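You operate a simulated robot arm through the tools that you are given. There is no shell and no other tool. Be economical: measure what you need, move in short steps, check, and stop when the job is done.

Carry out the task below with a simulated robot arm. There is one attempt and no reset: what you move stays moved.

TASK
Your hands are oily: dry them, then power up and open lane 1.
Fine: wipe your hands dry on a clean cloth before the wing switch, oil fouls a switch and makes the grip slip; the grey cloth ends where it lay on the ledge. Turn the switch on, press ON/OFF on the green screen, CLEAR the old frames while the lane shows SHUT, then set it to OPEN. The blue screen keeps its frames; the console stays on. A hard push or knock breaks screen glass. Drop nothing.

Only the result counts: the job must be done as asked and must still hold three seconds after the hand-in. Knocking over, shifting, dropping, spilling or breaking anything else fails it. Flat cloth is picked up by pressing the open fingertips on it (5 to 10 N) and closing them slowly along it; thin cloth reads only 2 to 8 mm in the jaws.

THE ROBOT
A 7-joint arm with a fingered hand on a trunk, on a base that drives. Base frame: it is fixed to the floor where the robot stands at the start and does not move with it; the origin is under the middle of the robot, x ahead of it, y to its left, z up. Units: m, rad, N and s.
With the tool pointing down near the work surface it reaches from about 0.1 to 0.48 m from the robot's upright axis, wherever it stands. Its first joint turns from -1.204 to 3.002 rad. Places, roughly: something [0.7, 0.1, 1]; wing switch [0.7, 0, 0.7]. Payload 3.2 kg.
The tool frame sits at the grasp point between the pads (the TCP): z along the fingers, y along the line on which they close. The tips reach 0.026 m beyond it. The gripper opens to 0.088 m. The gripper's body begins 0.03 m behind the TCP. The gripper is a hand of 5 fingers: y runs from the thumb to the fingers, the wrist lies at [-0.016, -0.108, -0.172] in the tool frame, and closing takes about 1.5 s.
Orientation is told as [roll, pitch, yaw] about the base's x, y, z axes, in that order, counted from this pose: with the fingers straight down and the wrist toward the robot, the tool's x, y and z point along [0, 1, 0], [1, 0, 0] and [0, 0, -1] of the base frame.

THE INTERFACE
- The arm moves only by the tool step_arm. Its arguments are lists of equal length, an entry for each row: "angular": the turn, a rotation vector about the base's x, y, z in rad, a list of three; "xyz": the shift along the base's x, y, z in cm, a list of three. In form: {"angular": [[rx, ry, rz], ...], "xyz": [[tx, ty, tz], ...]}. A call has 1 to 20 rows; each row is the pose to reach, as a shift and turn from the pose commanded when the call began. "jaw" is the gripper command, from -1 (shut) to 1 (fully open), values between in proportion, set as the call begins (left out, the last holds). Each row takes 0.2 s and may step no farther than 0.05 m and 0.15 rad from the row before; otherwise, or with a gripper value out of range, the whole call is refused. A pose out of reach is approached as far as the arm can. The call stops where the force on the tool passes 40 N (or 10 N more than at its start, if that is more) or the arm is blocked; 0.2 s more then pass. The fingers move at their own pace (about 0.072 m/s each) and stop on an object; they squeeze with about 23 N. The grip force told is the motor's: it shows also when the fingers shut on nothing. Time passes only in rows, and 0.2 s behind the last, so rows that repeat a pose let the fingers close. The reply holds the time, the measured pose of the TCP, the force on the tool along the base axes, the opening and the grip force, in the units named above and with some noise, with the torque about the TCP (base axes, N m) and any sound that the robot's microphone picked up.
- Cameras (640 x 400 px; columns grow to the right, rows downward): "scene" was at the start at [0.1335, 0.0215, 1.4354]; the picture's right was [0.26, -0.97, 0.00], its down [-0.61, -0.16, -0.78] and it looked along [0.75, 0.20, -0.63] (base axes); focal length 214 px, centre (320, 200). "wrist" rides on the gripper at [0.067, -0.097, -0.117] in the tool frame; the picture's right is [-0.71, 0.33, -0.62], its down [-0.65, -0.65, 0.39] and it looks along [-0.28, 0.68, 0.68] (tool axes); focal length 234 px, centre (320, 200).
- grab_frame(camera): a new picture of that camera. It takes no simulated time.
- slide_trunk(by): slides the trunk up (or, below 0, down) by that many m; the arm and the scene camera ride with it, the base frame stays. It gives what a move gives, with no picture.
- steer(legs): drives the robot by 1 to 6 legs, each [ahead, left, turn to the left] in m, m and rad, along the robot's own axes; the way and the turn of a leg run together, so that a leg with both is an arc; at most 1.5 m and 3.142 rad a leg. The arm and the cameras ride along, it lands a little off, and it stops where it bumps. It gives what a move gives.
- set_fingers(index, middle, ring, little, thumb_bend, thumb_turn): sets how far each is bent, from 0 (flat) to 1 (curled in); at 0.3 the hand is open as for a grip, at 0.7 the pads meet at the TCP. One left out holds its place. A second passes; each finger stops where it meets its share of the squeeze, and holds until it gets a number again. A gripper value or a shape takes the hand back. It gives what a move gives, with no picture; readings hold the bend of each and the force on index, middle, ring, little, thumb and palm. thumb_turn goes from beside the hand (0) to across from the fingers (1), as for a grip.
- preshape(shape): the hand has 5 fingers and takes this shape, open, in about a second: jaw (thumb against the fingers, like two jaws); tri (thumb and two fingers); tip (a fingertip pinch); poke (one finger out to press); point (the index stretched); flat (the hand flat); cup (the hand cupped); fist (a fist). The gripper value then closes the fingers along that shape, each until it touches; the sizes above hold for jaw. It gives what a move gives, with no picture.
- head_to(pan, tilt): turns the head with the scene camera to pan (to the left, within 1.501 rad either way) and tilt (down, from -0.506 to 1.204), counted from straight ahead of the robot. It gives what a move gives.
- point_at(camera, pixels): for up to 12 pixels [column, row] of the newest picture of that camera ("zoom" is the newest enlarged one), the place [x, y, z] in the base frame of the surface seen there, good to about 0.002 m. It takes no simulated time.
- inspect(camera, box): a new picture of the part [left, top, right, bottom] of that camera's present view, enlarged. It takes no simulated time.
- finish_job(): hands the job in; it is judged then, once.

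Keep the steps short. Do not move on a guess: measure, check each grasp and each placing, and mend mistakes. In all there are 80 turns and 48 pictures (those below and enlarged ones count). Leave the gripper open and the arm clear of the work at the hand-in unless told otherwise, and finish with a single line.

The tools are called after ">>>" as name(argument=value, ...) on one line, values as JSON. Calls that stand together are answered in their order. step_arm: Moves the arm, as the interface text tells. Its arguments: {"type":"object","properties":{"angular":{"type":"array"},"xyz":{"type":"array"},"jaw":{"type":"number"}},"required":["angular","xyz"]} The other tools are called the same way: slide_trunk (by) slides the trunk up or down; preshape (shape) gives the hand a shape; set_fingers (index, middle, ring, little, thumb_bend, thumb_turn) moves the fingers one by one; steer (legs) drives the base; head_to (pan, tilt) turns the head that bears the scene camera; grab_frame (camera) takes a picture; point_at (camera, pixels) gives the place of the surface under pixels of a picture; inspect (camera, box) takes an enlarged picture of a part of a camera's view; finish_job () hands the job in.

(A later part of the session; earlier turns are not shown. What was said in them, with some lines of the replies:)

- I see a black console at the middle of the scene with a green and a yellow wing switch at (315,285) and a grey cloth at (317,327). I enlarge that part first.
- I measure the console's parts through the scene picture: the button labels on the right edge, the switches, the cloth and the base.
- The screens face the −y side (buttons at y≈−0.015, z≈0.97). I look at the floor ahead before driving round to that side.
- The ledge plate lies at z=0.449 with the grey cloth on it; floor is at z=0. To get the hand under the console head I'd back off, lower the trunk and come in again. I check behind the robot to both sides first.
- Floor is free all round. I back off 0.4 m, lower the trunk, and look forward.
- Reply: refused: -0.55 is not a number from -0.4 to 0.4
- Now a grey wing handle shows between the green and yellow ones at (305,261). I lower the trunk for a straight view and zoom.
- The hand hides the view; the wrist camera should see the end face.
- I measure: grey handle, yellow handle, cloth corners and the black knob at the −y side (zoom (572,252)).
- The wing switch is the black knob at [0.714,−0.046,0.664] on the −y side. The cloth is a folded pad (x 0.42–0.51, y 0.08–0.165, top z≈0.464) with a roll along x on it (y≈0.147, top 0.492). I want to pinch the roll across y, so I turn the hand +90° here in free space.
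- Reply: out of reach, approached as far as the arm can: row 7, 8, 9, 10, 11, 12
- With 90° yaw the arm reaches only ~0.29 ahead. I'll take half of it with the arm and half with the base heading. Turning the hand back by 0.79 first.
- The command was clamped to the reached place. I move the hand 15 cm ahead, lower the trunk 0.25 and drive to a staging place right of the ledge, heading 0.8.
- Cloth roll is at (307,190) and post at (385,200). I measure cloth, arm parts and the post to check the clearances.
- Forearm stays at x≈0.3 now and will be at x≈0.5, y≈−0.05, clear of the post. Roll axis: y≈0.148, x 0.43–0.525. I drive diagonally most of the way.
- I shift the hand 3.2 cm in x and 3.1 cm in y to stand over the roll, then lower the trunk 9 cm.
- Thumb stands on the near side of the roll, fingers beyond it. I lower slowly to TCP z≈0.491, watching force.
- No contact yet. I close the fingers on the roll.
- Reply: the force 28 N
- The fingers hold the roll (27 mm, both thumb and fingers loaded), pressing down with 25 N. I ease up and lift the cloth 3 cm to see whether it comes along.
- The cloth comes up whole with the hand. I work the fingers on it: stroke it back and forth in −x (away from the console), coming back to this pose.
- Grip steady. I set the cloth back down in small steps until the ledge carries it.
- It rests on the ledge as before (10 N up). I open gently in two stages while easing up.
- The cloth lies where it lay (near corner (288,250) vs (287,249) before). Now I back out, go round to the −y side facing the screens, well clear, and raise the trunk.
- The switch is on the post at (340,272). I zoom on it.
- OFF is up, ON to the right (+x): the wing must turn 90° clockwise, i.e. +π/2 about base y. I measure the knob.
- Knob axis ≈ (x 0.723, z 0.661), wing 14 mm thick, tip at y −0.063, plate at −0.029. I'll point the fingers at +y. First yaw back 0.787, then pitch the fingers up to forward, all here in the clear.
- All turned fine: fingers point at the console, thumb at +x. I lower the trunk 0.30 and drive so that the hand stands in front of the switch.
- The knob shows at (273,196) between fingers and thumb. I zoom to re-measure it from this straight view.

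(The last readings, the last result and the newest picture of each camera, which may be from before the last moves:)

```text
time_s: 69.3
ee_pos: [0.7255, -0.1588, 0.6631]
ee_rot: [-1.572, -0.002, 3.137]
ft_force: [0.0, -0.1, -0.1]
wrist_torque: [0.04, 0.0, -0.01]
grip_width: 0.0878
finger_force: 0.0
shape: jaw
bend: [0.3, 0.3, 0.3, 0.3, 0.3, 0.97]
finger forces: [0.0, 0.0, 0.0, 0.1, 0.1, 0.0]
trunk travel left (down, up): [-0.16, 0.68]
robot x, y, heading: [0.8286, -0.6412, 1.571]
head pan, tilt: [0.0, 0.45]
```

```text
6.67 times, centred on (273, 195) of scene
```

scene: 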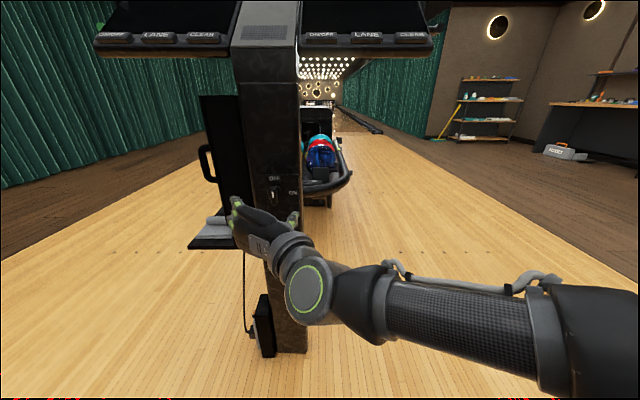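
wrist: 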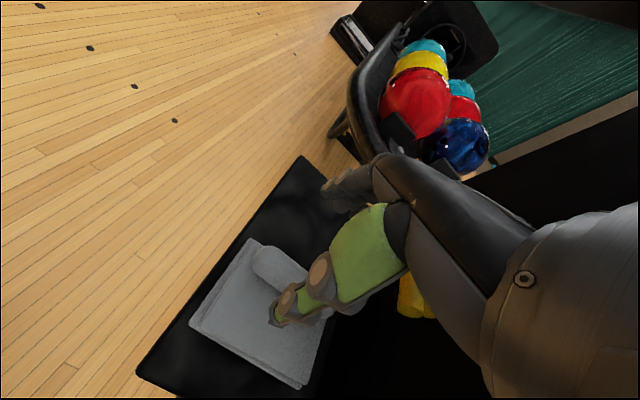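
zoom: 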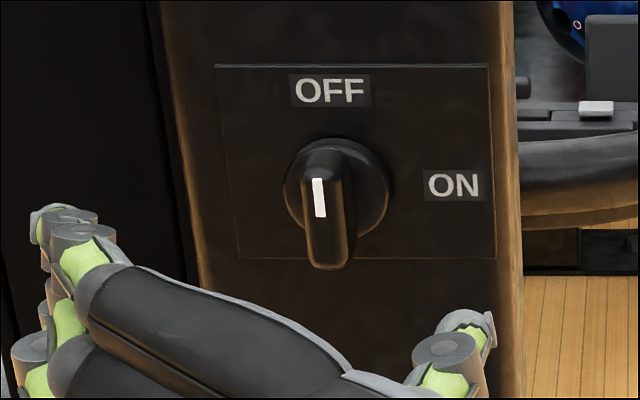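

>>> point_at(camera="zoom", pixels=[[319, 200], [319, 170], [325, 255], [307, 210], [346, 230], [290, 200], [385, 185], [338, 143], [250, 150], [462, 330], [470, 230], [80, 270]])

```text
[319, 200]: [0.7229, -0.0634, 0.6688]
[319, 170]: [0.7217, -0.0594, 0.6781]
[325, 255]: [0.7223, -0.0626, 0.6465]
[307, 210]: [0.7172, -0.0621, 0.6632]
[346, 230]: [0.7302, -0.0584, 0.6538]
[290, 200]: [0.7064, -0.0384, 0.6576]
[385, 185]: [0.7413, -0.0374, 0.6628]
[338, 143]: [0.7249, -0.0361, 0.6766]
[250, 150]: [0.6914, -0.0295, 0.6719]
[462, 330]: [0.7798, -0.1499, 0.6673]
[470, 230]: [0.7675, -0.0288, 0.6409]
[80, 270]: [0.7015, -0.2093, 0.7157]
```

Axis is (0.7235, 0.661). I shift −2 mm x, −1.5 mm z and go in 9 cm along y, to TCP y≈−0.069.

>>> step_arm(angular=[[0, 0, 0], [0, 0, 0], [0, 0, 0], [0, 0, 0], [0, 0, 0]], xyz=[[-0.2, 2, -0.15], [-0.2, 5, -0.15], [-0.2, 7, -0.15], [-0.2, 8, -0.15], [-0.2, 9, -0.15]])

```text
time_s: 70.5
ee_pos: [0.7256, -0.0706, 0.6592]
ee_rot: [-1.566, -0.002, 3.135]
ft_force: [0.4, -0.5, -0.9]
wrist_torque: [-0.01, -0.01, 0.02]
grip_width: 0.0875
finger_force: 0.1
shape: jaw
bend: [0.3, 0.3, 0.3, 0.3, 0.3, 0.97]
finger forces: [0.0, 0.1, 0.1, 0.1, 0.1, 0.0]
trunk travel left (down, up): [-0.16, 0.68]
robot x, y, heading: [0.8272, -0.6413, 1.57]
head pan, tilt: [0.0, 0.45]
```

No contact. I close on the wing slowly, adjusting 2 mm in x and up 1.5 mm.

>>> step_arm(angular=[[0, 0, 0], [0, 0, 0], [0, 0, 0], [0, 0, 0], [0, 0, 0], [0, 0, 0], [0, 0, 0], [0, 0, 0]], xyz=[[-0.2, 0, 0.15], [-0.2, 0, 0.15], [-0.2, 0, 0.15], [-0.2, 0, 0.15], [-0.2, 0, 0.15], [-0.2, 0, 0.15], [-0.2, 0, 0.15], [-0.2, 0, 0.15]], jaw=-1)

>>> inspect(camera="scene", box=[225, 150, 345, 225])

```text
time_s: 72.3
ee_pos: [0.7234, -0.0688, 0.6623]
ee_rot: [-1.568, -0.003, 3.136]
ft_force: [3.5, 2.6, 0.0]
wrist_torque: [-0.01, 0.02, -0.03]
grip_width: 0.0102
finger_force: 22.6
shape: jaw
bend: [0.65, 0.61, 0.7, 0.7, 0.57, 1.0]
finger forces: [10.5, 6.6, 0.0, 0.0, 20.3, 0.0]
trunk travel left (down, up): [-0.16, 0.68]
robot x, y, heading: [0.8292, -0.6397, 1.573]
head pan, tilt: [0.0, 0.45]
```

```text
5.33 times, centred on (285, 188) of scene
```

zoom: 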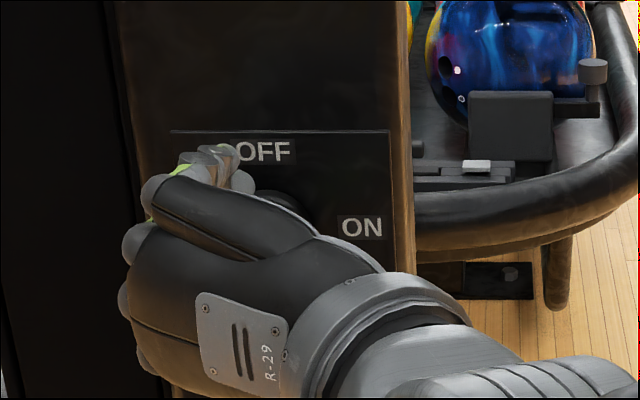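

Gripped: 10 mm between index/middle and thumb. I turn +90° about y in steps.

>>> step_arm(angular=[[0, 0.12, 0], [0, 0.24, 0], [0, 0.36, 0], [0, 0.48, 0], [0, 0.6, 0], [0, 0.72, 0], [0, 0.84, 0]], xyz=[[0, 0, 0], [0, 0, 0], [0, 0, 0], [0, 0, 0], [0, 0, 0], [0, 0, 0], [0, 0, 0]])

```text
time_s: 73.9
ee_pos: [0.7224, -0.0691, 0.6615]
ee_rot: [-1.562, -0.847, 3.134]
ft_force: [8.2, -6.3, -7.1]
wrist_torque: [-0.16, 0.0, -0.18]
grip_width: 0.0093
finger_force: 23.1
shape: jaw
bend: [0.66, 0.61, 0.7, 0.7, 0.56, 1.0]
finger forces: [8.7, 6.6, 0.0, 0.0, 26.3, 0.0]
trunk travel left (down, up): [-0.16, 0.68]
robot x, y, heading: [0.8278, -0.6392, 1.567]
head pan, tilt: [0.0, 0.45]
```

Turning with modest force. I finish the remaining 0.73 rad plus a little.

>>> step_arm(angular=[[0, 0.12, 0], [0, 0.24, 0], [0, 0.36, 0], [0, 0.48, 0], [0, 0.6, 0], [0, 0.7, 0], [0, 0.76, 0]], xyz=[[0, 0, 0], [0, 0, 0], [0, 0, 0], [0, 0, 0], [0, 0, 0], [0, 0, 0], [0, 0, 0]])

>>> grab_frame(camera="scene")

```text
time_s: 75.5
ee_pos: [0.7234, -0.0686, 0.6608]
ee_rot: [1.393, -1.536, 0.178]
ft_force: [5.2, -8.0, -10.0]
wrist_torque: [-0.17, 0.01, -0.11]
grip_width: 0.0092
finger_force: 23.2
shape: jaw
bend: [0.67, 0.61, 0.7, 0.7, 0.55, 1.0]
finger forces: [8.0, 7.7, 0.1, 0.0, 26.7, 0.0]
trunk travel left (down, up): [-0.16, 0.68]
robot x, y, heading: [0.8266, -0.6407, 1.571]
head pan, tilt: [0.0, 0.45]
```

```text
15 pictures are left
```

scene: 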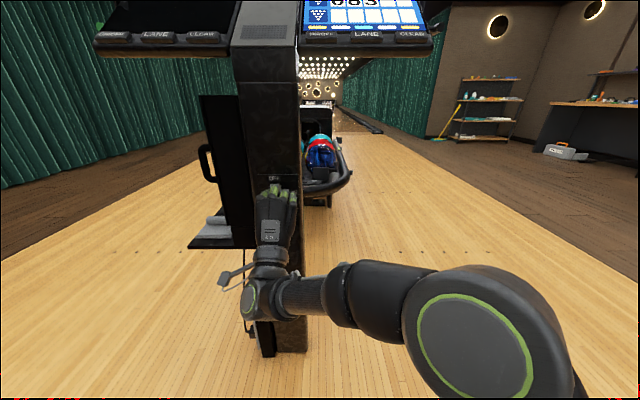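

The blue (right) screen lit: the power is on. I open the fingers and retreat along −y.

>>> step_arm(angular=[[0, 0, 0], [0, 0, 0], [0, 0, 0], [0, 0, 0], [0, 0, 0], [0, 0, 0]], xyz=[[0, 0, 0], [0, 0, 0], [0, 0, 0], [0, 0, 0], [0, 0, 0], [0, 0, 0]], jaw=1)

>>> step_arm(angular=[[0, 0, 0], [0, 0, 0], [0, 0, 0], [0, 0, 0]], xyz=[[0, -3, 0], [0, -6, 0], [0, -9, 0], [0, -12, 0]])

>>> preshape(shape="poke")

>>> steer(legs=[[-0.25, 0, 0], [0, 0.2, 0]])

>>> slide_trunk(by=0.36)

>>> grab_frame(camera="scene")

```text
time_s: 76.9
ee_pos: [0.7218, -0.0694, 0.6613]
ee_rot: [1.413, -1.539, 0.156]
ft_force: [-0.9, 0.0, 0.6]
wrist_torque: [0.04, -0.02, 0.01]
grip_width: 0.0878
finger_force: 0.0
shape: jaw
bend: [0.3, 0.3, 0.3, 0.3, 0.3, 0.97]
finger forces: [0.0, 0.1, 0.0, 0.0, 0.1, 0.0]
trunk travel left (down, up): [-0.16, 0.68]
robot x, y, heading: [0.8262, -0.6392, 1.57]
head pan, tilt: [0.0, 0.45]
```

```text
time_s: 77.9
ee_pos: [0.7181, -0.1903, 0.6617]
ee_rot: [1.426, -1.539, 0.143]
ft_force: [-0.2, -0.5, -0.5]
wrist_torque: [0.01, 0.01, -0.02]
grip_width: 0.0877
finger_force: 0.1
shape: jaw
bend: [0.3, 0.3, 0.3, 0.3, 0.3, 0.97]
finger forces: [0.0, 0.0, 0.0, 0.1, 0.0, 0.0]
trunk travel left (down, up): [-0.16, 0.68]
robot x, y, heading: [0.8273, -0.6418, 1.571]
head pan, tilt: [0.0, 0.45]
```

```text
time_s: 78.8
ee_pos: [0.7201, -0.1885, 0.6619]
ee_rot: [1.418, -1.54, 0.155]
ft_force: [-0.4, -1.2, -0.7]
wrist_torque: [0.0, 0.0, 0.01]
grip_width: 0.0
finger_force: 0.1
shape: poke
bend: [0.7, 0.7, 0.99, 0.99, 0.0, 1.0]
finger forces: [0.1, 0.1, 0.1, 0.0, 0.0, 0.1]
trunk travel left (down, up): [-0.16, 0.68]
robot x, y, heading: [0.8281, -0.6397, 1.571]
head pan, tilt: [0.0, 0.45]
```

```text
time_s: 81.9
ee_pos: [0.5198, -0.4416, 0.6607]
ee_rot: [1.418, -1.539, 0.148]
ft_force: [0.2, 0.1, 0.1]
wrist_torque: [0.03, -0.04, 0.02]
grip_width: 0.0001
finger_force: 0.0
shape: poke
bend: [0.7, 0.7, 0.99, 0.99, 0.0, 1.0]
finger forces: [0.1, 0.0, 0.0, 0.0, 0.1, 0.0]
trunk travel left (down, up): [-0.16, 0.68]
robot x, y, heading: [0.6224, -0.8914, 1.564]
head pan, tilt: [0.0, 0.45]
```

```text
time_s: 85.4
ee_pos: [0.52, -0.4416, 1.0206]
ee_rot: [1.419, -1.539, 0.146]
ft_force: [-0.5, 0.4, 0.1]
wrist_torque: [0.01, 0.01, 0.02]
grip_width: 0.0001
finger_force: 0.1
shape: poke
bend: [0.7, 0.7, 0.99, 0.99, 0.0, 1.0]
finger forces: [0.1, 0.1, 0.1, 0.0, 0.0, 0.0]
trunk travel left (down, up): [-0.52, 0.32]
robot x, y, heading: [0.6245, -0.8947, 1.56]
head pan, tilt: [0.0, 0.45]
```

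```text
14 pictures are left
```

scene: 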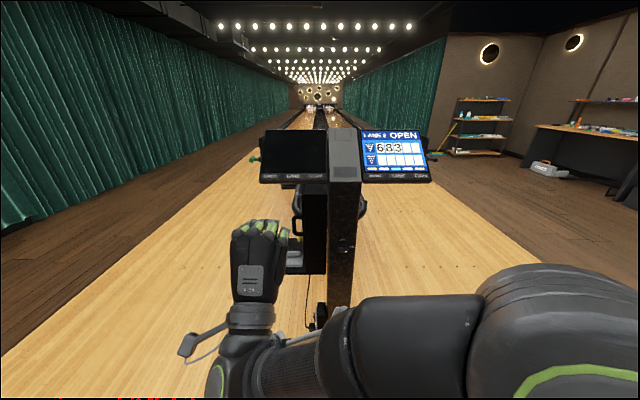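

Right screen: lane 2 OPEN with 683. The left one is still dark. I zoom on the buttons and check the poke shape in the wrist picture.

>>> inspect(camera="scene", box=[250, 122, 442, 192])

>>> point_at(camera="zoom", pixels=[[72, 186], [142, 186], [212, 186], [72, 180], [72, 192], [142, 192], [212, 192], [140, 160], [140, 60], [520, 186], [210, 177], [210, 196]])

>>> grab_frame(camera="wrist")

```text
3.33 times, centred on (346, 157) of scene
```

zoom: 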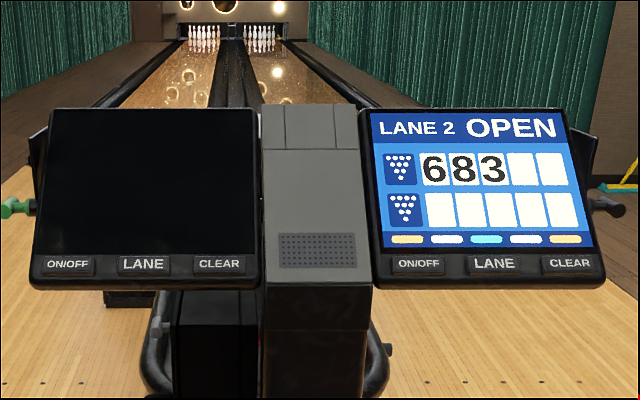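

```text
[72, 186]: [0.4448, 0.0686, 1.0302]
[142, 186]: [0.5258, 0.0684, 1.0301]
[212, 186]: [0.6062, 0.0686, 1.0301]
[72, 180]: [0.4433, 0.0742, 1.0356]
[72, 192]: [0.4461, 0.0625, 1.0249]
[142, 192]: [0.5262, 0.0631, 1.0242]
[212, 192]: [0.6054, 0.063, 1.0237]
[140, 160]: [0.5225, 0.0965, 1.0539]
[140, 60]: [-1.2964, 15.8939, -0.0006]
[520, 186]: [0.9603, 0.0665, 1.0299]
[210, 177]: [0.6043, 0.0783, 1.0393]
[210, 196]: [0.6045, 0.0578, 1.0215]
```

```text
12 pictures are left
```

wrist: 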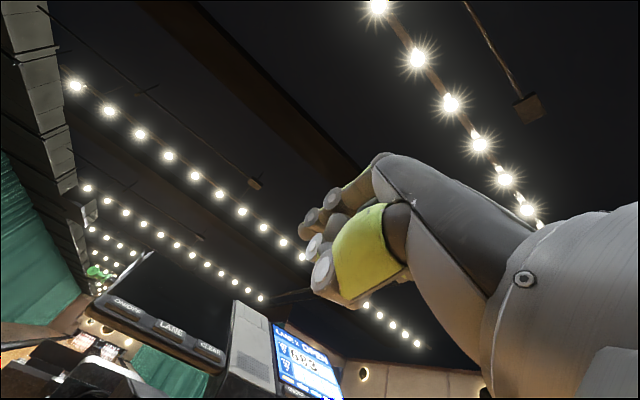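

I measure the real button places on the current zoom, then take the "point" shape, whose single finger is clearer for pressing.

>>> point_at(camera="zoom", pixels=[[68, 265], [143, 264], [219, 264], [68, 258], [68, 272], [143, 257], [143, 272], [219, 257], [219, 272], [143, 281], [143, 251], [105, 264]])

>>> preshape(shape="point")

>>> grab_frame(camera="scene")

```text
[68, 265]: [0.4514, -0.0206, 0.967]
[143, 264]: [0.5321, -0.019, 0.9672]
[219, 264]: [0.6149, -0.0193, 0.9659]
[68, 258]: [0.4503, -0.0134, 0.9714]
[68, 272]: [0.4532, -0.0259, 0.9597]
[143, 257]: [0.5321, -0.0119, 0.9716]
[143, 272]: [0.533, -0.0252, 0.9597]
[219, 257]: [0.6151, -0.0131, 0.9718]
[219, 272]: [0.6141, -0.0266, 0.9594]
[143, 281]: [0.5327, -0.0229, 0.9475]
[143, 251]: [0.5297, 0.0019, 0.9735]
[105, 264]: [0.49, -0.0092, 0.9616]
```

```text
time_s: 86.3
ee_pos: [0.5193, -0.4411, 1.0213]
ee_rot: [1.419, -1.539, 0.147]
ft_force: [0.3, 0.2, -1.3]
wrist_torque: [-0.02, 0.0, 0.0]
grip_width: 0.0001
finger_force: 0.1
shape: point
bend: [0.2, 1.0, 1.0, 1.0, 0.99, 0.86]
finger forces: [0.1, 0.0, 0.1, 0.0, 0.0, 0.0]
trunk travel left (down, up): [-0.52, 0.32]
robot x, y, heading: [0.626, -0.8987, 1.566]
head pan, tilt: [0.0, 0.45]
```

```text
11 pictures are left
```

scene: 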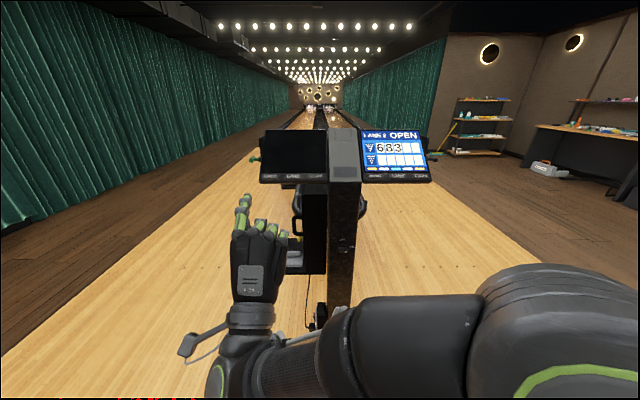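

The index tip is at (246,196). Buttons lie on a ~42° slope with centres at y −0.0195, z 0.9665, x = 0.4515 / 0.532 / 0.615. I tilt the hand 45° down so the finger stands square on them, then drive nearer and measure the fingertip.

>>> step_arm(angular=[[-0.13, 0, 0], [-0.26, 0, 0], [-0.39, 0, 0], [-0.52, 0, 0], [-0.65, 0, 0], [-0.785, 0, 0]], xyz=[[0, 0, 0], [0, 0, 0.5], [0, 0, 1], [0, 0, 2], [0, 0, 3], [0, 0, 4]])

>>> steer(legs=[[0.22, 0, 0.0]])

>>> head_to(pan=0.1, tilt=0.5)

>>> grab_frame(camera="scene")

```text
time_s: 87.7
ee_pos: [0.518, -0.4431, 1.0609]
ee_rot: [0.026, -0.778, 1.528]
ft_force: [0.3, -0.1, -0.6]
wrist_torque: [-0.02, -0.01, -0.03]
grip_width: 0.0
finger_force: 0.0
shape: point
bend: [0.2, 1.0, 1.0, 1.0, 0.99, 0.86]
finger forces: [0.1, 0.0, 0.1, 0.1, 0.1, 0.0]
trunk travel left (down, up): [-0.52, 0.32]
robot x, y, heading: [0.627, -0.8938, 1.565]
head pan, tilt: [0.0, 0.45]
```

```text
time_s: 89.4
ee_pos: [0.523, -0.2149, 1.0603]
ee_rot: [0.026, -0.78, 1.52]
ft_force: [0.2, -1.5, 0.0]
wrist_torque: [0.03, -0.01, 0.0]
grip_width: 0.0
finger_force: 0.2
shape: point
bend: [0.2, 1.0, 1.0, 1.0, 0.99, 0.86]
finger forces: [0.0, 0.1, 0.0, 0.0, 0.0, 0.0]
trunk travel left (down, up): [-0.52, 0.32]
robot x, y, heading: [0.6235, -0.6671, 1.559]
head pan, tilt: [0.0, 0.45]
```

```text
time_s: 90.1
ee_pos: [0.5241, -0.2156, 1.0607]
ee_rot: [0.026, -0.78, 1.52]
ft_force: [0.3, 0.2, -0.2]
wrist_torque: [-0.02, 0.0, -0.03]
grip_width: 0.0
finger_force: 0.1
shape: point
bend: [0.2, 1.0, 1.0, 1.0, 0.99, 0.86]
finger forces: [0.0, 0.1, 0.1, 0.0, 0.0, 0.0]
trunk travel left (down, up): [-0.52, 0.32]
robot x, y, heading: [0.6255, -0.6697, 1.556]
head pan, tilt: [0.099, 0.499]
```

```text
10 pictures are left
```

scene: 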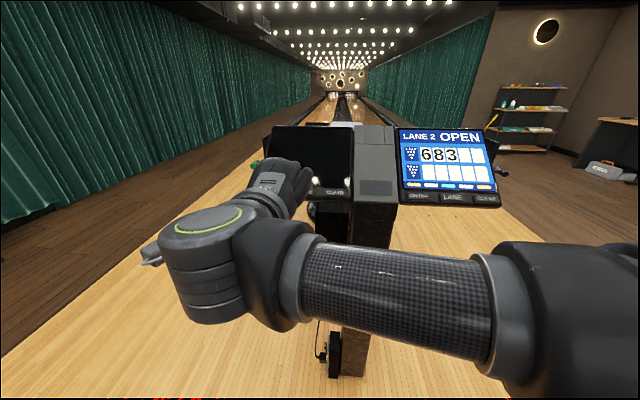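

The hand hides the tip; the wrist camera should see the index tip and the buttons together.

>>> grab_frame(camera="wrist")

```text
9 pictures are left
```

wrist: 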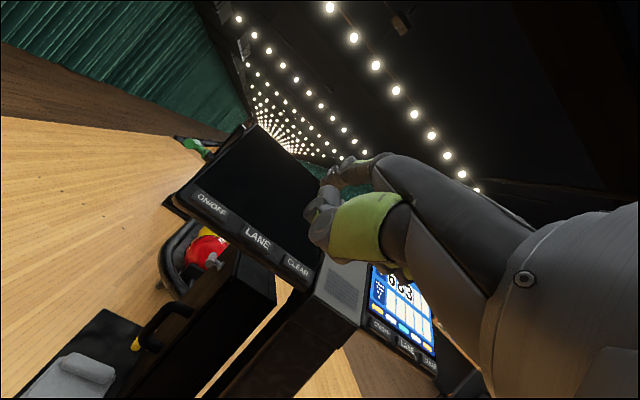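

>>> point_at(camera="wrist", pixels=[[324, 179], [330, 172], [326, 186], [345, 165], [378, 158], [320, 205], [310, 215], [350, 225], [335, 195], [342, 160]])

>>> inspect(camera="wrist", box=[200, 130, 440, 280])

```text
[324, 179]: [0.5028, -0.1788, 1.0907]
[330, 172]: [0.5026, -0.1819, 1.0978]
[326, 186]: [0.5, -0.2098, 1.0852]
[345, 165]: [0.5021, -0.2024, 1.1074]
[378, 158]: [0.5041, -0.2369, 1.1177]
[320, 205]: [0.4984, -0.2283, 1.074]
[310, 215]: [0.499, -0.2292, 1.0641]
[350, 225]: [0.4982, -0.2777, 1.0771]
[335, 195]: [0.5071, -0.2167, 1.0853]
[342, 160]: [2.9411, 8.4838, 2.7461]
```

```text
2.67 times, centred on (320, 205) of wrist
```

zoom: 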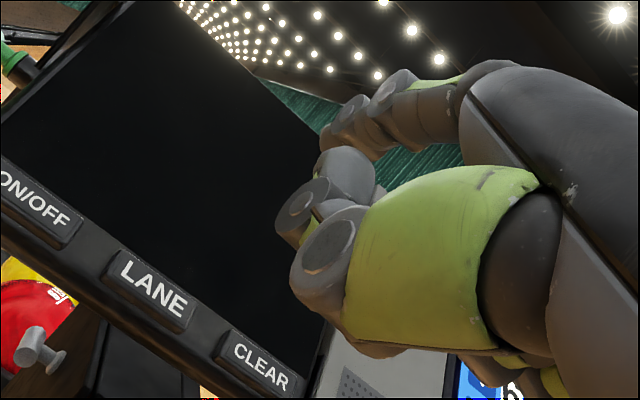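

>>> point_at(camera="zoom", pixels=[[323, 140], [322, 148], [326, 153], [335, 150], [330, 128], [345, 115], [355, 150], [375, 150], [345, 165], [290, 210]])

```text
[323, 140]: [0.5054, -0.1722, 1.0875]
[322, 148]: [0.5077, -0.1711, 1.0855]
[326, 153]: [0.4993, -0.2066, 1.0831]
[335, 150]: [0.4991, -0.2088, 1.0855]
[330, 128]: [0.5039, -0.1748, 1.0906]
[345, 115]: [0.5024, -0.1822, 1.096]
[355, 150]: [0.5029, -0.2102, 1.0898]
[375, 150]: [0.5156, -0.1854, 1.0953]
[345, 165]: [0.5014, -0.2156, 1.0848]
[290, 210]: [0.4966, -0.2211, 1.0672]
```

The index tip leads at about [0.511,−0.168,1.08]; relative to the TCP (−0.012,+0.048,+0.02). I drive 0.11 ahead and 0.06 left, then check with pose numbers.

>>> steer(legs=[[0.11, 0.058, 0.01]])

>>> slide_trunk(by=-0.07)

```text
time_s: 91.3
ee_pos: [0.4583, -0.1088, 1.061]
ee_rot: [0.026, -0.781, 1.532]
ft_force: [-0.1, 0.1, 0.6]
wrist_torque: [0.0, 0.01, -0.02]
grip_width: 0.0
finger_force: 0.0
shape: point
bend: [0.2, 1.0, 1.0, 1.0, 0.99, 0.86]
finger forces: [0.1, 0.0, 0.0, 0.0, 0.0, 0.1]
trunk travel left (down, up): [-0.52, 0.32]
robot x, y, heading: [0.5664, -0.5603, 1.57]
head pan, tilt: [0.099, 0.499]
```

```text
time_s: 92.4
ee_pos: [0.4603, -0.1094, 0.9904]
ee_rot: [0.026, -0.781, 1.53]
ft_force: [0.6, 0.0, -1.2]
wrist_torque: [-0.01, 0.0, 0.02]
grip_width: 0.0
finger_force: 0.0
shape: point
bend: [0.2, 1.0, 1.0, 1.0, 0.99, 0.86]
finger forces: [0.1, 0.0, 0.0, 0.0, 0.0, 0.1]
trunk travel left (down, up): [-0.45, 0.39]
robot x, y, heading: [0.5686, -0.562, 1.574]
head pan, tilt: [0.099, 0.499]
```

Tip should be at ≈(0.448,−0.061,1.010). I move to the hover point 2.5 cm off the ON/OFF button and verify with the wrist camera.

>>> step_arm(angular=[[0, 0, 0], [0, 0, 0]], xyz=[[0.2, 1.2, -1.2], [0.35, 2.3, -2.4]])

>>> inspect(camera="wrist", box=[200, 130, 440, 280])

>>> point_at(camera="zoom", pixels=[[323, 140], [322, 148], [280, 200], [300, 160], [260, 180], [240, 160]])

```text
time_s: 93.0
ee_pos: [0.464, -0.0855, 0.9667]
ee_rot: [0.029, -0.781, 1.528]
ft_force: [-0.2, 0.1, -0.2]
wrist_torque: [0.01, 0.0, -0.02]
grip_width: 0.0001
finger_force: 0.0
shape: point
bend: [0.2, 1.0, 1.0, 1.0, 0.99, 0.86]
finger forces: [0.0, 0.0, 0.0, 0.0, 0.0, 0.1]
trunk travel left (down, up): [-0.45, 0.39]
robot x, y, heading: [0.5674, -0.5574, 1.571]
head pan, tilt: [0.099, 0.499]
```

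```text
2.67 times, centred on (320, 205) of wrist
```

zoom: 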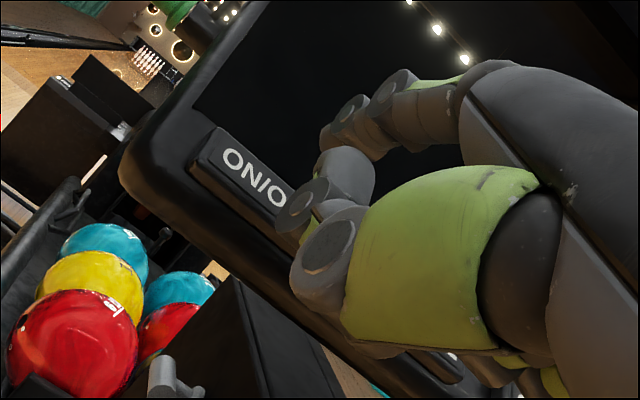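

```text
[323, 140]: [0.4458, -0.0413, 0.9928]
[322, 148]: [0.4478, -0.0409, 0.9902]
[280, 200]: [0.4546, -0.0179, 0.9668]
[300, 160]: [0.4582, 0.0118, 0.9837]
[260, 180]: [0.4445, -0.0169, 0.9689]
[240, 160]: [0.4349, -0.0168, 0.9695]
```

The finger aims right at the ON/OFF button (gap ≈2.5 cm along the normal). I move in along (0,0.7,−0.7), first 2 cm.

>>> step_arm(angular=[[0, 0, 0], [0, 0, 0], [0, 0, 0], [0, 0, 0]], xyz=[[0, 0.6, -0.6], [0, 1.0, -1.0], [0, 1.3, -1.3], [0, 1.5, -1.5]])

```text
time_s: 94.0
ee_pos: [0.4632, -0.0698, 0.9521]
ee_rot: [0.025, -0.781, 1.53]
ft_force: [0.5, 0.0, 0.2]
wrist_torque: [0.01, 0.0, 0.04]
grip_width: 0.0
finger_force: 0.1
shape: point
bend: [0.2, 1.0, 1.0, 1.0, 0.99, 0.86]
finger forces: [0.0, 0.0, 0.1, 0.0, 0.0, 0.0]
trunk travel left (down, up): [-0.45, 0.39]
robot x, y, heading: [0.5689, -0.5573, 1.573]
head pan, tilt: [0.099, 0.499]
```

No contact yet. On in millimetre steps.

>>> step_arm(angular=[[0, 0, 0], [0, 0, 0], [0, 0, 0], [0, 0, 0]], xyz=[[0, 0.1, -0.1], [0, 0.2, -0.2], [0, 0.3, -0.3], [0, 0.4, -0.4]])

```text
time_s: 95.0
ee_pos: [0.4623, -0.0678, 0.9475]
ee_rot: [0.026, -0.78, 1.531]
ft_force: [0.0, -0.5, 0.2]
wrist_torque: [0.01, 0.01, 0.01]
grip_width: 0.0
finger_force: 0.0
shape: point
bend: [0.2, 1.0, 1.0, 1.0, 0.99, 0.86]
finger forces: [0.0, 0.0, 0.1, 0.0, 0.0, 0.0]
trunk travel left (down, up): [-0.45, 0.39]
robot x, y, heading: [0.5658, -0.5593, 1.571]
head pan, tilt: [0.099, 0.499]
```

>>> step_arm(angular=[[0, 0, 0], [0, 0, 0], [0, 0, 0], [0, 0, 0]], xyz=[[0, 0.1, -0.1], [0, 0.2, -0.2], [0, 0.3, -0.3], [0, 0.4, -0.4]])

```text
time_s: 96.0
ee_pos: [0.4634, -0.0634, 0.9451]
ee_rot: [0.026, -0.781, 1.53]
ft_force: [-0.3, -1.0, 0.6]
wrist_torque: [0.05, -0.01, -0.01]
grip_width: 0.0
finger_force: 0.0
shape: point
bend: [0.2, 1.0, 1.0, 1.0, 0.99, 0.86]
finger forces: [0.9, 0.0, 0.0, 0.0, 0.0, 0.1]
trunk travel left (down, up): [-0.45, 0.39]
robot x, y, heading: [0.5654, -0.563, 1.57]
head pan, tilt: [0.099, 0.499]
```

Index reads 0.9 N: first contact. I press 3 mm more.

>>> step_arm(angular=[[0, 0, 0], [0, 0, 0], [0, 0, 0], [0, 0, 0]], xyz=[[0, 0.1, -0.1], [0, 0.2, -0.2], [0, 0.3, -0.3], [0, 0.3, -0.3]])

```text
time_s: 97.0
ee_pos: [0.4638, -0.0612, 0.9423]
ee_rot: [0.026, -0.783, 1.53]
ft_force: [1.2, -3.2, 0.7]
wrist_torque: [0.12, 0.0, 0.03]
grip_width: 0.0836
finger_force: 0.2
shape: point
bend: [0.2, 1.0, 1.0, 1.0, 0.99, 0.86]
finger forces: [2.7, 0.1, 0.0, 0.0, 0.0, 0.0]
trunk travel left (down, up): [-0.45, 0.39]
robot x, y, heading: [0.5689, -0.5631, 1.572]
head pan, tilt: [0.099, 0.499]
heard: click
```

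A click. I back off 3 cm along the normal and look at the screen.

>>> step_arm(angular=[[0, 0, 0], [0, 0, 0], [0, 0, 0], [0, 0, 0]], xyz=[[0, -0.3, 0.3], [0, -1.0, 1.0], [0, -2, 2], [0, -3, 3]])

>>> grab_frame(camera="wrist")

```text
time_s: 98.0
ee_pos: [0.4646, -0.0894, 0.9708]
ee_rot: [0.025, -0.782, 1.531]
ft_force: [-0.2, 0.4, 0.1]
wrist_torque: [0.01, -0.03, 0.03]
grip_width: 0.0837
finger_force: 0.0
shape: point
bend: [0.2, 1.0, 1.0, 1.0, 0.99, 0.86]
finger forces: [0.0, 0.0, 0.0, 0.0, 0.1, 0.0]
trunk travel left (down, up): [-0.45, 0.39]
robot x, y, heading: [0.5681, -0.5597, 1.57]
head pan, tilt: [0.099, 0.499]
```

```text
6 pictures are left
```

wrist: 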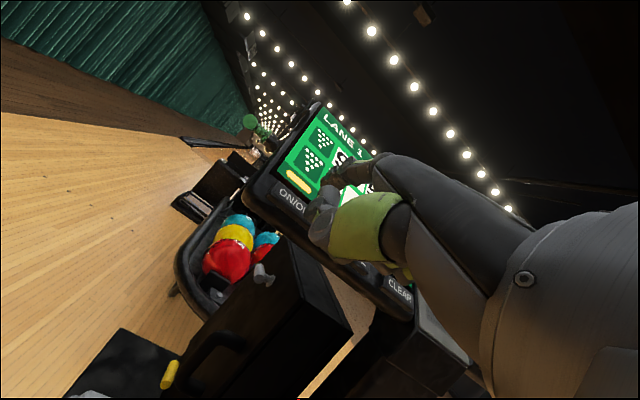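

The left screen is on (LANE 1, green). I need to read its status, so I draw the hand back, then lower it out of the camera's view and look.

>>> step_arm(angular=[[0, 0, 0], [0, 0, 0], [0, 0, 0], [0, 0, 0], [0, 0, 0], [0, 0, 0], [0, 0, 0], [0, 0, 0]], xyz=[[0, -4, 0], [0, -8, 0], [4, -8, 0], [8, -8, -3], [12, -8, -6], [16.2, -8, -8], [16.2, -8, -11], [16.2, -8, -14]])

>>> inspect(camera="scene", box=[210, 70, 450, 220])

```text
time_s: 99.8
ee_pos: [0.5819, -0.1189, 0.8596]
ee_rot: [0.027, -0.782, 1.532]
ft_force: [-0.4, 0.6, -0.9]
wrist_torque: [-0.04, -0.02, 0.0]
grip_width: 0.0831
finger_force: 0.0
shape: point
bend: [0.2, 1.0, 1.0, 1.0, 0.99, 0.86]
finger forces: [0.0, 0.0, 0.0, 0.0, 0.1, 0.1]
out of reach, approached as far as the arm can: row 5, 6, 7, 8
trunk travel left (down, up): [-0.45, 0.39]
robot x, y, heading: [0.5635, -0.5593, 1.573]
head pan, tilt: [0.099, 0.499]
```

```text
2.67 times, centred on (330, 145) of scene
```

zoom: 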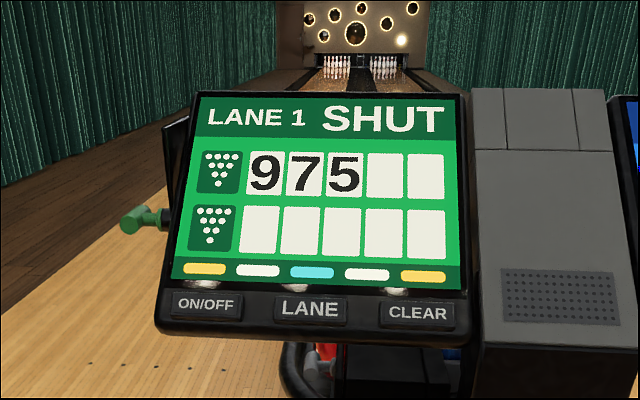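

Lane 1 shows SHUT with 975. Now CLEAR. The arm ran short sideways, so I bring it back to its good pose (drawn back 7 cm) and shift the base right by 0.16.

>>> step_arm(angular=[[0, 0, 0], [0, 0, 0], [0, 0, 0], [0, 0, 0], [0, 0, 0], [0, 0, 0], [0, 0, 0]], xyz=[[0, -4, 0], [-2, -4, 3], [-4, -4, 6], [-6, -4, 9], [-8, -4, 11.1], [-11, -4, 11.1], [-11.7, -4, 11.1]])

>>> steer(legs=[[0, -0.163, 0]])

```text
time_s: 101.4
ee_pos: [0.4656, -0.1591, 0.9692]
ee_rot: [0.027, -0.781, 1.531]
ft_force: [-0.1, -1.1, 0.4]
wrist_torque: [-0.01, 0.0, 0.0]
grip_width: 0.0836
finger_force: 0.1
shape: point
bend: [0.2, 1.0, 1.0, 1.0, 0.99, 0.86]
finger forces: [0.0, 0.0, 0.0, 0.0, 0.0, 0.0]
out of reach, approached as far as the arm can: row 1
trunk travel left (down, up): [-0.45, 0.39]
robot x, y, heading: [0.565, -0.5621, 1.571]
head pan, tilt: [0.099, 0.499]
```

```text
time_s: 102.8
ee_pos: [0.6296, -0.1588, 0.9689]
ee_rot: [0.028, -0.78, 1.523]
ft_force: [-0.1, 0.0, 0.1]
wrist_torque: [0.01, 0.03, 0.02]
grip_width: 0.0835
finger_force: 0.1
shape: point
bend: [0.2, 1.0, 1.0, 1.0, 0.99, 0.86]
finger forces: [0.0, 0.0, 0.0, 0.0, 0.0, 0.0]
trunk travel left (down, up): [-0.45, 0.39]
robot x, y, heading: [0.7272, -0.5632, 1.564]
head pan, tilt: [0.099, 0.499]
```

Before going in, I measure the grey middle block next to CLEAR, since the curled fingers will be beside it.

>>> point_at(camera="zoom", pixels=[[417, 313], [385, 313], [452, 313], [478, 330], [500, 335], [560, 340], [500, 300], [560, 260], [480, 250], [500, 200], [600, 375], [480, 395]])

```text
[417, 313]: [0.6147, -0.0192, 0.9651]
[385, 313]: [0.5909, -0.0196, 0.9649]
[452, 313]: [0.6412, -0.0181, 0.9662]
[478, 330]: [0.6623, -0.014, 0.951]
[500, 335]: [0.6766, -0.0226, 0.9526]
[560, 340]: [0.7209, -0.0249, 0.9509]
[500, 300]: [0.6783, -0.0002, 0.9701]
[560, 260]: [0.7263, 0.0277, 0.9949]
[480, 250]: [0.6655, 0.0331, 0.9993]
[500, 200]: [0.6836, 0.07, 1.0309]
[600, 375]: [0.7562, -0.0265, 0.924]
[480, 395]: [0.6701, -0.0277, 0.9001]
```

The block lies 1 cm lower than the buttons: no conflict. I go to the hover, then to just short of contact by the ON/OFF numbers (contact at TCP y −0.0634, z 0.945).

>>> step_arm(angular=[[0, 0, 0], [0, 0, 0], [0, 0, 0], [0, 0, 0], [0, 0, 0], [0, 0, 0]], xyz=[[-0.6, 3, 0], [-0.6, 6, 0], [-0.6, 7.3, -0.2], [-0.6, 8.2, -1.1], [-0.6, 8.7, -1.6], [-0.6, 9.1, -2.0]])

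```text
time_s: 104.2
ee_pos: [0.6245, -0.0684, 0.9502]
ee_rot: [0.026, -0.782, 1.525]
ft_force: [0.2, -1.1, 0.9]
wrist_torque: [-0.03, -0.02, -0.04]
grip_width: 0.0834
finger_force: 0.0
shape: point
bend: [0.2, 1.0, 1.0, 1.0, 0.99, 0.86]
finger forces: [0.1, 0.0, 0.0, 0.0, 0.1, 0.0]
trunk travel left (down, up): [-0.45, 0.39]
robot x, y, heading: [0.7309, -0.5619, 1.559]
head pan, tilt: [0.099, 0.499]
```

>>> step_arm(angular=[[0, 0, 0], [0, 0, 0], [0, 0, 0], [0, 0, 0], [0, 0, 0], [0, 0, 0]], xyz=[[0, 0.2, -0.2], [0, 0.35, -0.35], [0, 0.5, -0.5], [0, 0.6, -0.6], [0, 0.7, -0.7], [0, 0.7, -0.7]])

```text
time_s: 105.6
ee_pos: [0.6238, -0.0615, 0.9424]
ee_rot: [0.026, -0.782, 1.523]
ft_force: [0.1, -2.0, 0.8]
wrist_torque: [0.08, 0.01, 0.05]
grip_width: 0.0837
finger_force: 0.1
shape: point
bend: [0.2, 1.0, 1.0, 1.0, 0.99, 0.86]
finger forces: [2.0, 0.0, 0.0, 0.1, 0.1, 0.0]
trunk travel left (down, up): [-0.45, 0.39]
robot x, y, heading: [0.7285, -0.5611, 1.564]
head pan, tilt: [0.099, 0.499]
heard: click
```

Click heard. I back off along the normal, draw back, shift the base left 8 cm, and check the screen by the wrist camera.

>>> step_arm(angular=[[0, 0, 0], [0, 0, 0], [0, 0, 0], [0, 0, 0], [0, 0, 0]], xyz=[[0, -0.4, 0.4], [0, -1.5, 1.5], [0, -3, 3], [0, -6, 3], [0, -9.5, 2.8]])

>>> steer(legs=[[0, 0.08, 0]])

>>> inspect(camera="wrist", box=[140, 60, 400, 230])

```text
time_s: 106.8
ee_pos: [0.623, -0.1563, 0.973]
ee_rot: [0.025, -0.782, 1.523]
ft_force: [0.2, 0.1, -0.3]
wrist_torque: [-0.03, 0.04, 0.04]
grip_width: 0.0834
finger_force: 0.1
shape: point
bend: [0.2, 1.0, 1.0, 1.0, 0.99, 0.86]
finger forces: [0.1, 0.0, 0.0, 0.0, 0.1, 0.0]
trunk travel left (down, up): [-0.45, 0.39]
robot x, y, heading: [0.7234, -0.5617, 1.56]
head pan, tilt: [0.099, 0.499]
```

```text
time_s: 107.9
ee_pos: [0.5444, -0.1529, 0.9727]
ee_rot: [0.025, -0.781, 1.523]
ft_force: [-0.8, -0.5, 0.2]
wrist_torque: [0.0, 0.0, -0.04]
grip_width: 0.0836
finger_force: 0.1
shape: point
bend: [0.2, 1.0, 1.0, 1.0, 0.99, 0.86]
finger forces: [0.0, 0.0, 0.1, 0.0, 0.0, 0.0]
trunk travel left (down, up): [-0.45, 0.39]
robot x, y, heading: [0.6451, -0.5624, 1.56]
head pan, tilt: [0.099, 0.499]
```

```text
2.35 times, centred on (270, 145) of wrist
```

zoom: 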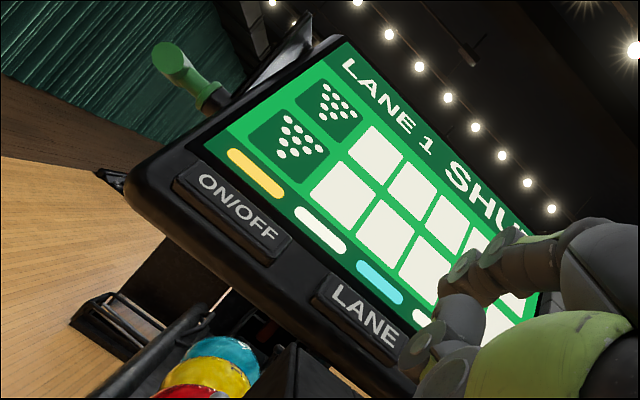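

Frames are empty and it shows SHUT. The tip's x (≈0.532) fits LANE. In to just short of contact.

>>> step_arm(angular=[[0, 0, 0], [0, 0, 0], [0, 0, 0], [0, 0, 0], [0, 0, 0], [0, 0, 0]], xyz=[[0, 3, 0], [0, 5.5, 0], [0, 6.7, -0.5], [0, 7.6, -1.4], [0, 8.1, -1.9], [0, 8.4, -2.2]])

>>> step_arm(angular=[[0, 0, 0], [0, 0, 0], [0, 0, 0], [0, 0, 0], [0, 0, 0]], xyz=[[0, 0.2, -0.2], [0, 0.4, -0.4], [0, 0.5, -0.5], [0, 0.6, -0.6], [0, 0.6, -0.6]])

```text
time_s: 109.3
ee_pos: [0.5447, -0.0715, 0.9503]
ee_rot: [0.026, -0.779, 1.521]
ft_force: [-1.0, 0.2, 0.1]
wrist_torque: [0.06, -0.02, -0.02]
grip_width: 0.0834
finger_force: 0.2
shape: point
bend: [0.2, 1.0, 1.0, 1.0, 0.99, 0.86]
finger forces: [0.0, 0.1, 0.0, 0.0, 0.1, 0.1]
trunk travel left (down, up): [-0.45, 0.39]
robot x, y, heading: [0.6502, -0.5603, 1.561]
head pan, tilt: [0.099, 0.499]
```

```text
time_s: 110.5
ee_pos: [0.5435, -0.0648, 0.9439]
ee_rot: [0.027, -0.78, 1.521]
ft_force: [-0.3, 0.6, 1.1]
wrist_torque: [0.02, -0.02, -0.01]
grip_width: 0.0835
finger_force: 0.1
shape: point
bend: [0.2, 1.0, 1.0, 1.0, 0.99, 0.86]
finger forces: [0.2, 0.0, 0.0, 0.0, 0.0, 0.0]
trunk travel left (down, up): [-0.45, 0.39]
robot x, y, heading: [0.6518, -0.5576, 1.56]
head pan, tilt: [0.099, 0.499]
```

No click yet; 3 mm further.

>>> step_arm(angular=[[0, 0, 0], [0, 0, 0], [0, 0, 0], [0, 0, 0]], xyz=[[0, 0.1, -0.1], [0, 0.2, -0.2], [0, 0.3, -0.3], [0, 0.3, -0.3]])

```text
time_s: 111.5
ee_pos: [0.545, -0.0626, 0.941]
ee_rot: [0.027, -0.783, 1.522]
ft_force: [0.1, -2.9, 0.1]
wrist_torque: [0.08, 0.04, 0.01]
grip_width: 0.0
finger_force: 0.0
shape: point
bend: [0.2, 1.0, 1.0, 1.0, 0.99, 0.86]
finger forces: [1.6, 0.1, 0.0, 0.0, 0.0, 0.0]
trunk travel left (down, up): [-0.45, 0.39]
robot x, y, heading: [0.6501, -0.5603, 1.557]
head pan, tilt: [0.099, 0.499]
heard: click
```

Click. I back off, open the hand well away, drive back and look at both screens and the cloth.

>>> step_arm(angular=[[0, 0, 0], [0, 0, 0], [0, 0, 0], [0, 0, 0], [0, 0, 0]], xyz=[[0, -0.4, 0.4], [0, -1.5, 1.5], [0, -3, 3], [0, -6, 3], [0, -9, 3]])

>>> steer(legs=[[-0.35, 0, 0]])

>>> preshape(shape="jaw")

>>> step_arm(angular=[[0, 0, 0], [0, 0, 0], [0, 0, 0], [0, 0, 0]], xyz=[[0, 0, -4], [0, 0, -8], [0, 0, -12], [0, 0, -15]], jaw=1)

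>>> grab_frame(camera="scene")

```text
time_s: 112.7
ee_pos: [0.5442, -0.1534, 0.9741]
ee_rot: [0.026, -0.779, 1.52]
ft_force: [-0.1, 0.2, -0.1]
wrist_torque: [0.0, -0.06, 0.02]
grip_width: 0.0
finger_force: 0.0
shape: point
bend: [0.2, 1.0, 1.0, 1.0, 0.99, 0.86]
finger forces: [0.0, 0.0, 0.0, 0.0, 0.0, 0.0]
trunk travel left (down, up): [-0.45, 0.39]
robot x, y, heading: [0.6525, -0.5586, 1.56]
head pan, tilt: [0.099, 0.499]
```

```text
time_s: 114.9
ee_pos: [0.5399, -0.4961, 0.9739]
ee_rot: [0.025, -0.783, 1.523]
ft_force: [0.8, 0.2, 0.2]
wrist_torque: [-0.01, 0.03, 0.04]
grip_width: 0.0
finger_force: 0.1
shape: point
bend: [0.2, 1.0, 1.0, 1.0, 0.99, 0.86]
finger forces: [0.0, 0.0, 0.0, 0.1, 0.1, 0.0]
trunk travel left (down, up): [-0.45, 0.39]
robot x, y, heading: [0.6464, -0.9037, 1.565]
head pan, tilt: [0.099, 0.499]
```

```text
time_s: 115.8
ee_pos: [0.5402, -0.4946, 0.9729]
ee_rot: [0.026, -0.782, 1.523]
ft_force: [0.4, -0.6, 0.7]
wrist_torque: [0.01, -0.02, -0.02]
grip_width: 0.0877
finger_force: 0.1
shape: jaw
bend: [0.3, 0.3, 0.3, 0.3, 0.3, 0.97]
finger forces: [0.0, 0.0, 0.0, 0.0, 0.0, 0.0]
trunk travel left (down, up): [-0.45, 0.39]
robot x, y, heading: [0.6389, -0.9039, 1.563]
head pan, tilt: [0.099, 0.499]
```

```text
time_s: 116.8
ee_pos: [0.5429, -0.4964, 0.8203]
ee_rot: [0.027, -0.78, 1.524]
ft_force: [0.9, 0.2, 0.0]
wrist_torque: [0.0, 0.03, 0.01]
grip_width: 0.0878
finger_force: 0.1
shape: jaw
bend: [0.3, 0.3, 0.3, 0.3, 0.3, 0.97]
finger forces: [0.0, 0.0, 0.1, 0.1, 0.0, 0.0]
trunk travel left (down, up): [-0.45, 0.39]
robot x, y, heading: [0.643, -0.9029, 1.565]
head pan, tilt: [0.099, 0.499]
```

```text
3 pictures are left
```

scene: 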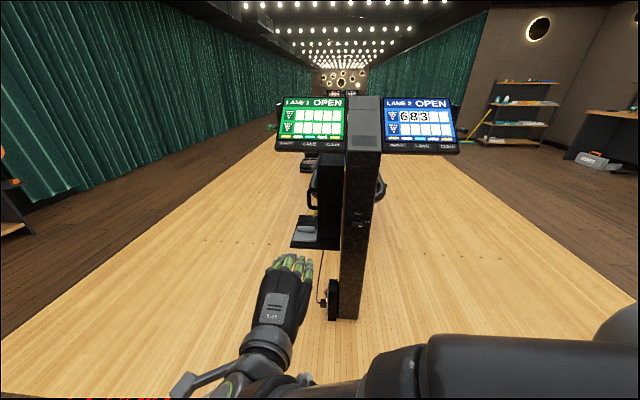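

Lane 1 shows OPEN with empty frames, lane 2 keeps 683. One last zoom on switch and cloth.

>>> inspect(camera="scene", box=[280, 90, 470, 255])

```text
2.42 times, centred on (375, 172) of scene
```

zoom: 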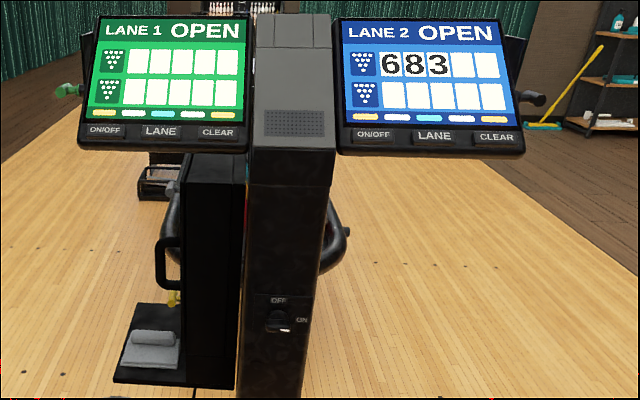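

The switch points to ON, both screens are as asked, the cloth lies on its ledge, and the hand is open and clear. I hand in.

>>> finish_job()

```text
The job is handed in.
```

Lane 1 is powered up, cleared while it showed SHUT, and now OPEN. I gripped the grey cloth to dry the hand before touching the switch, though no reading confirms the oil is gone. The cloth is back in its place on the ledge, the wing switch is ON, and lane 2 still shows 683.
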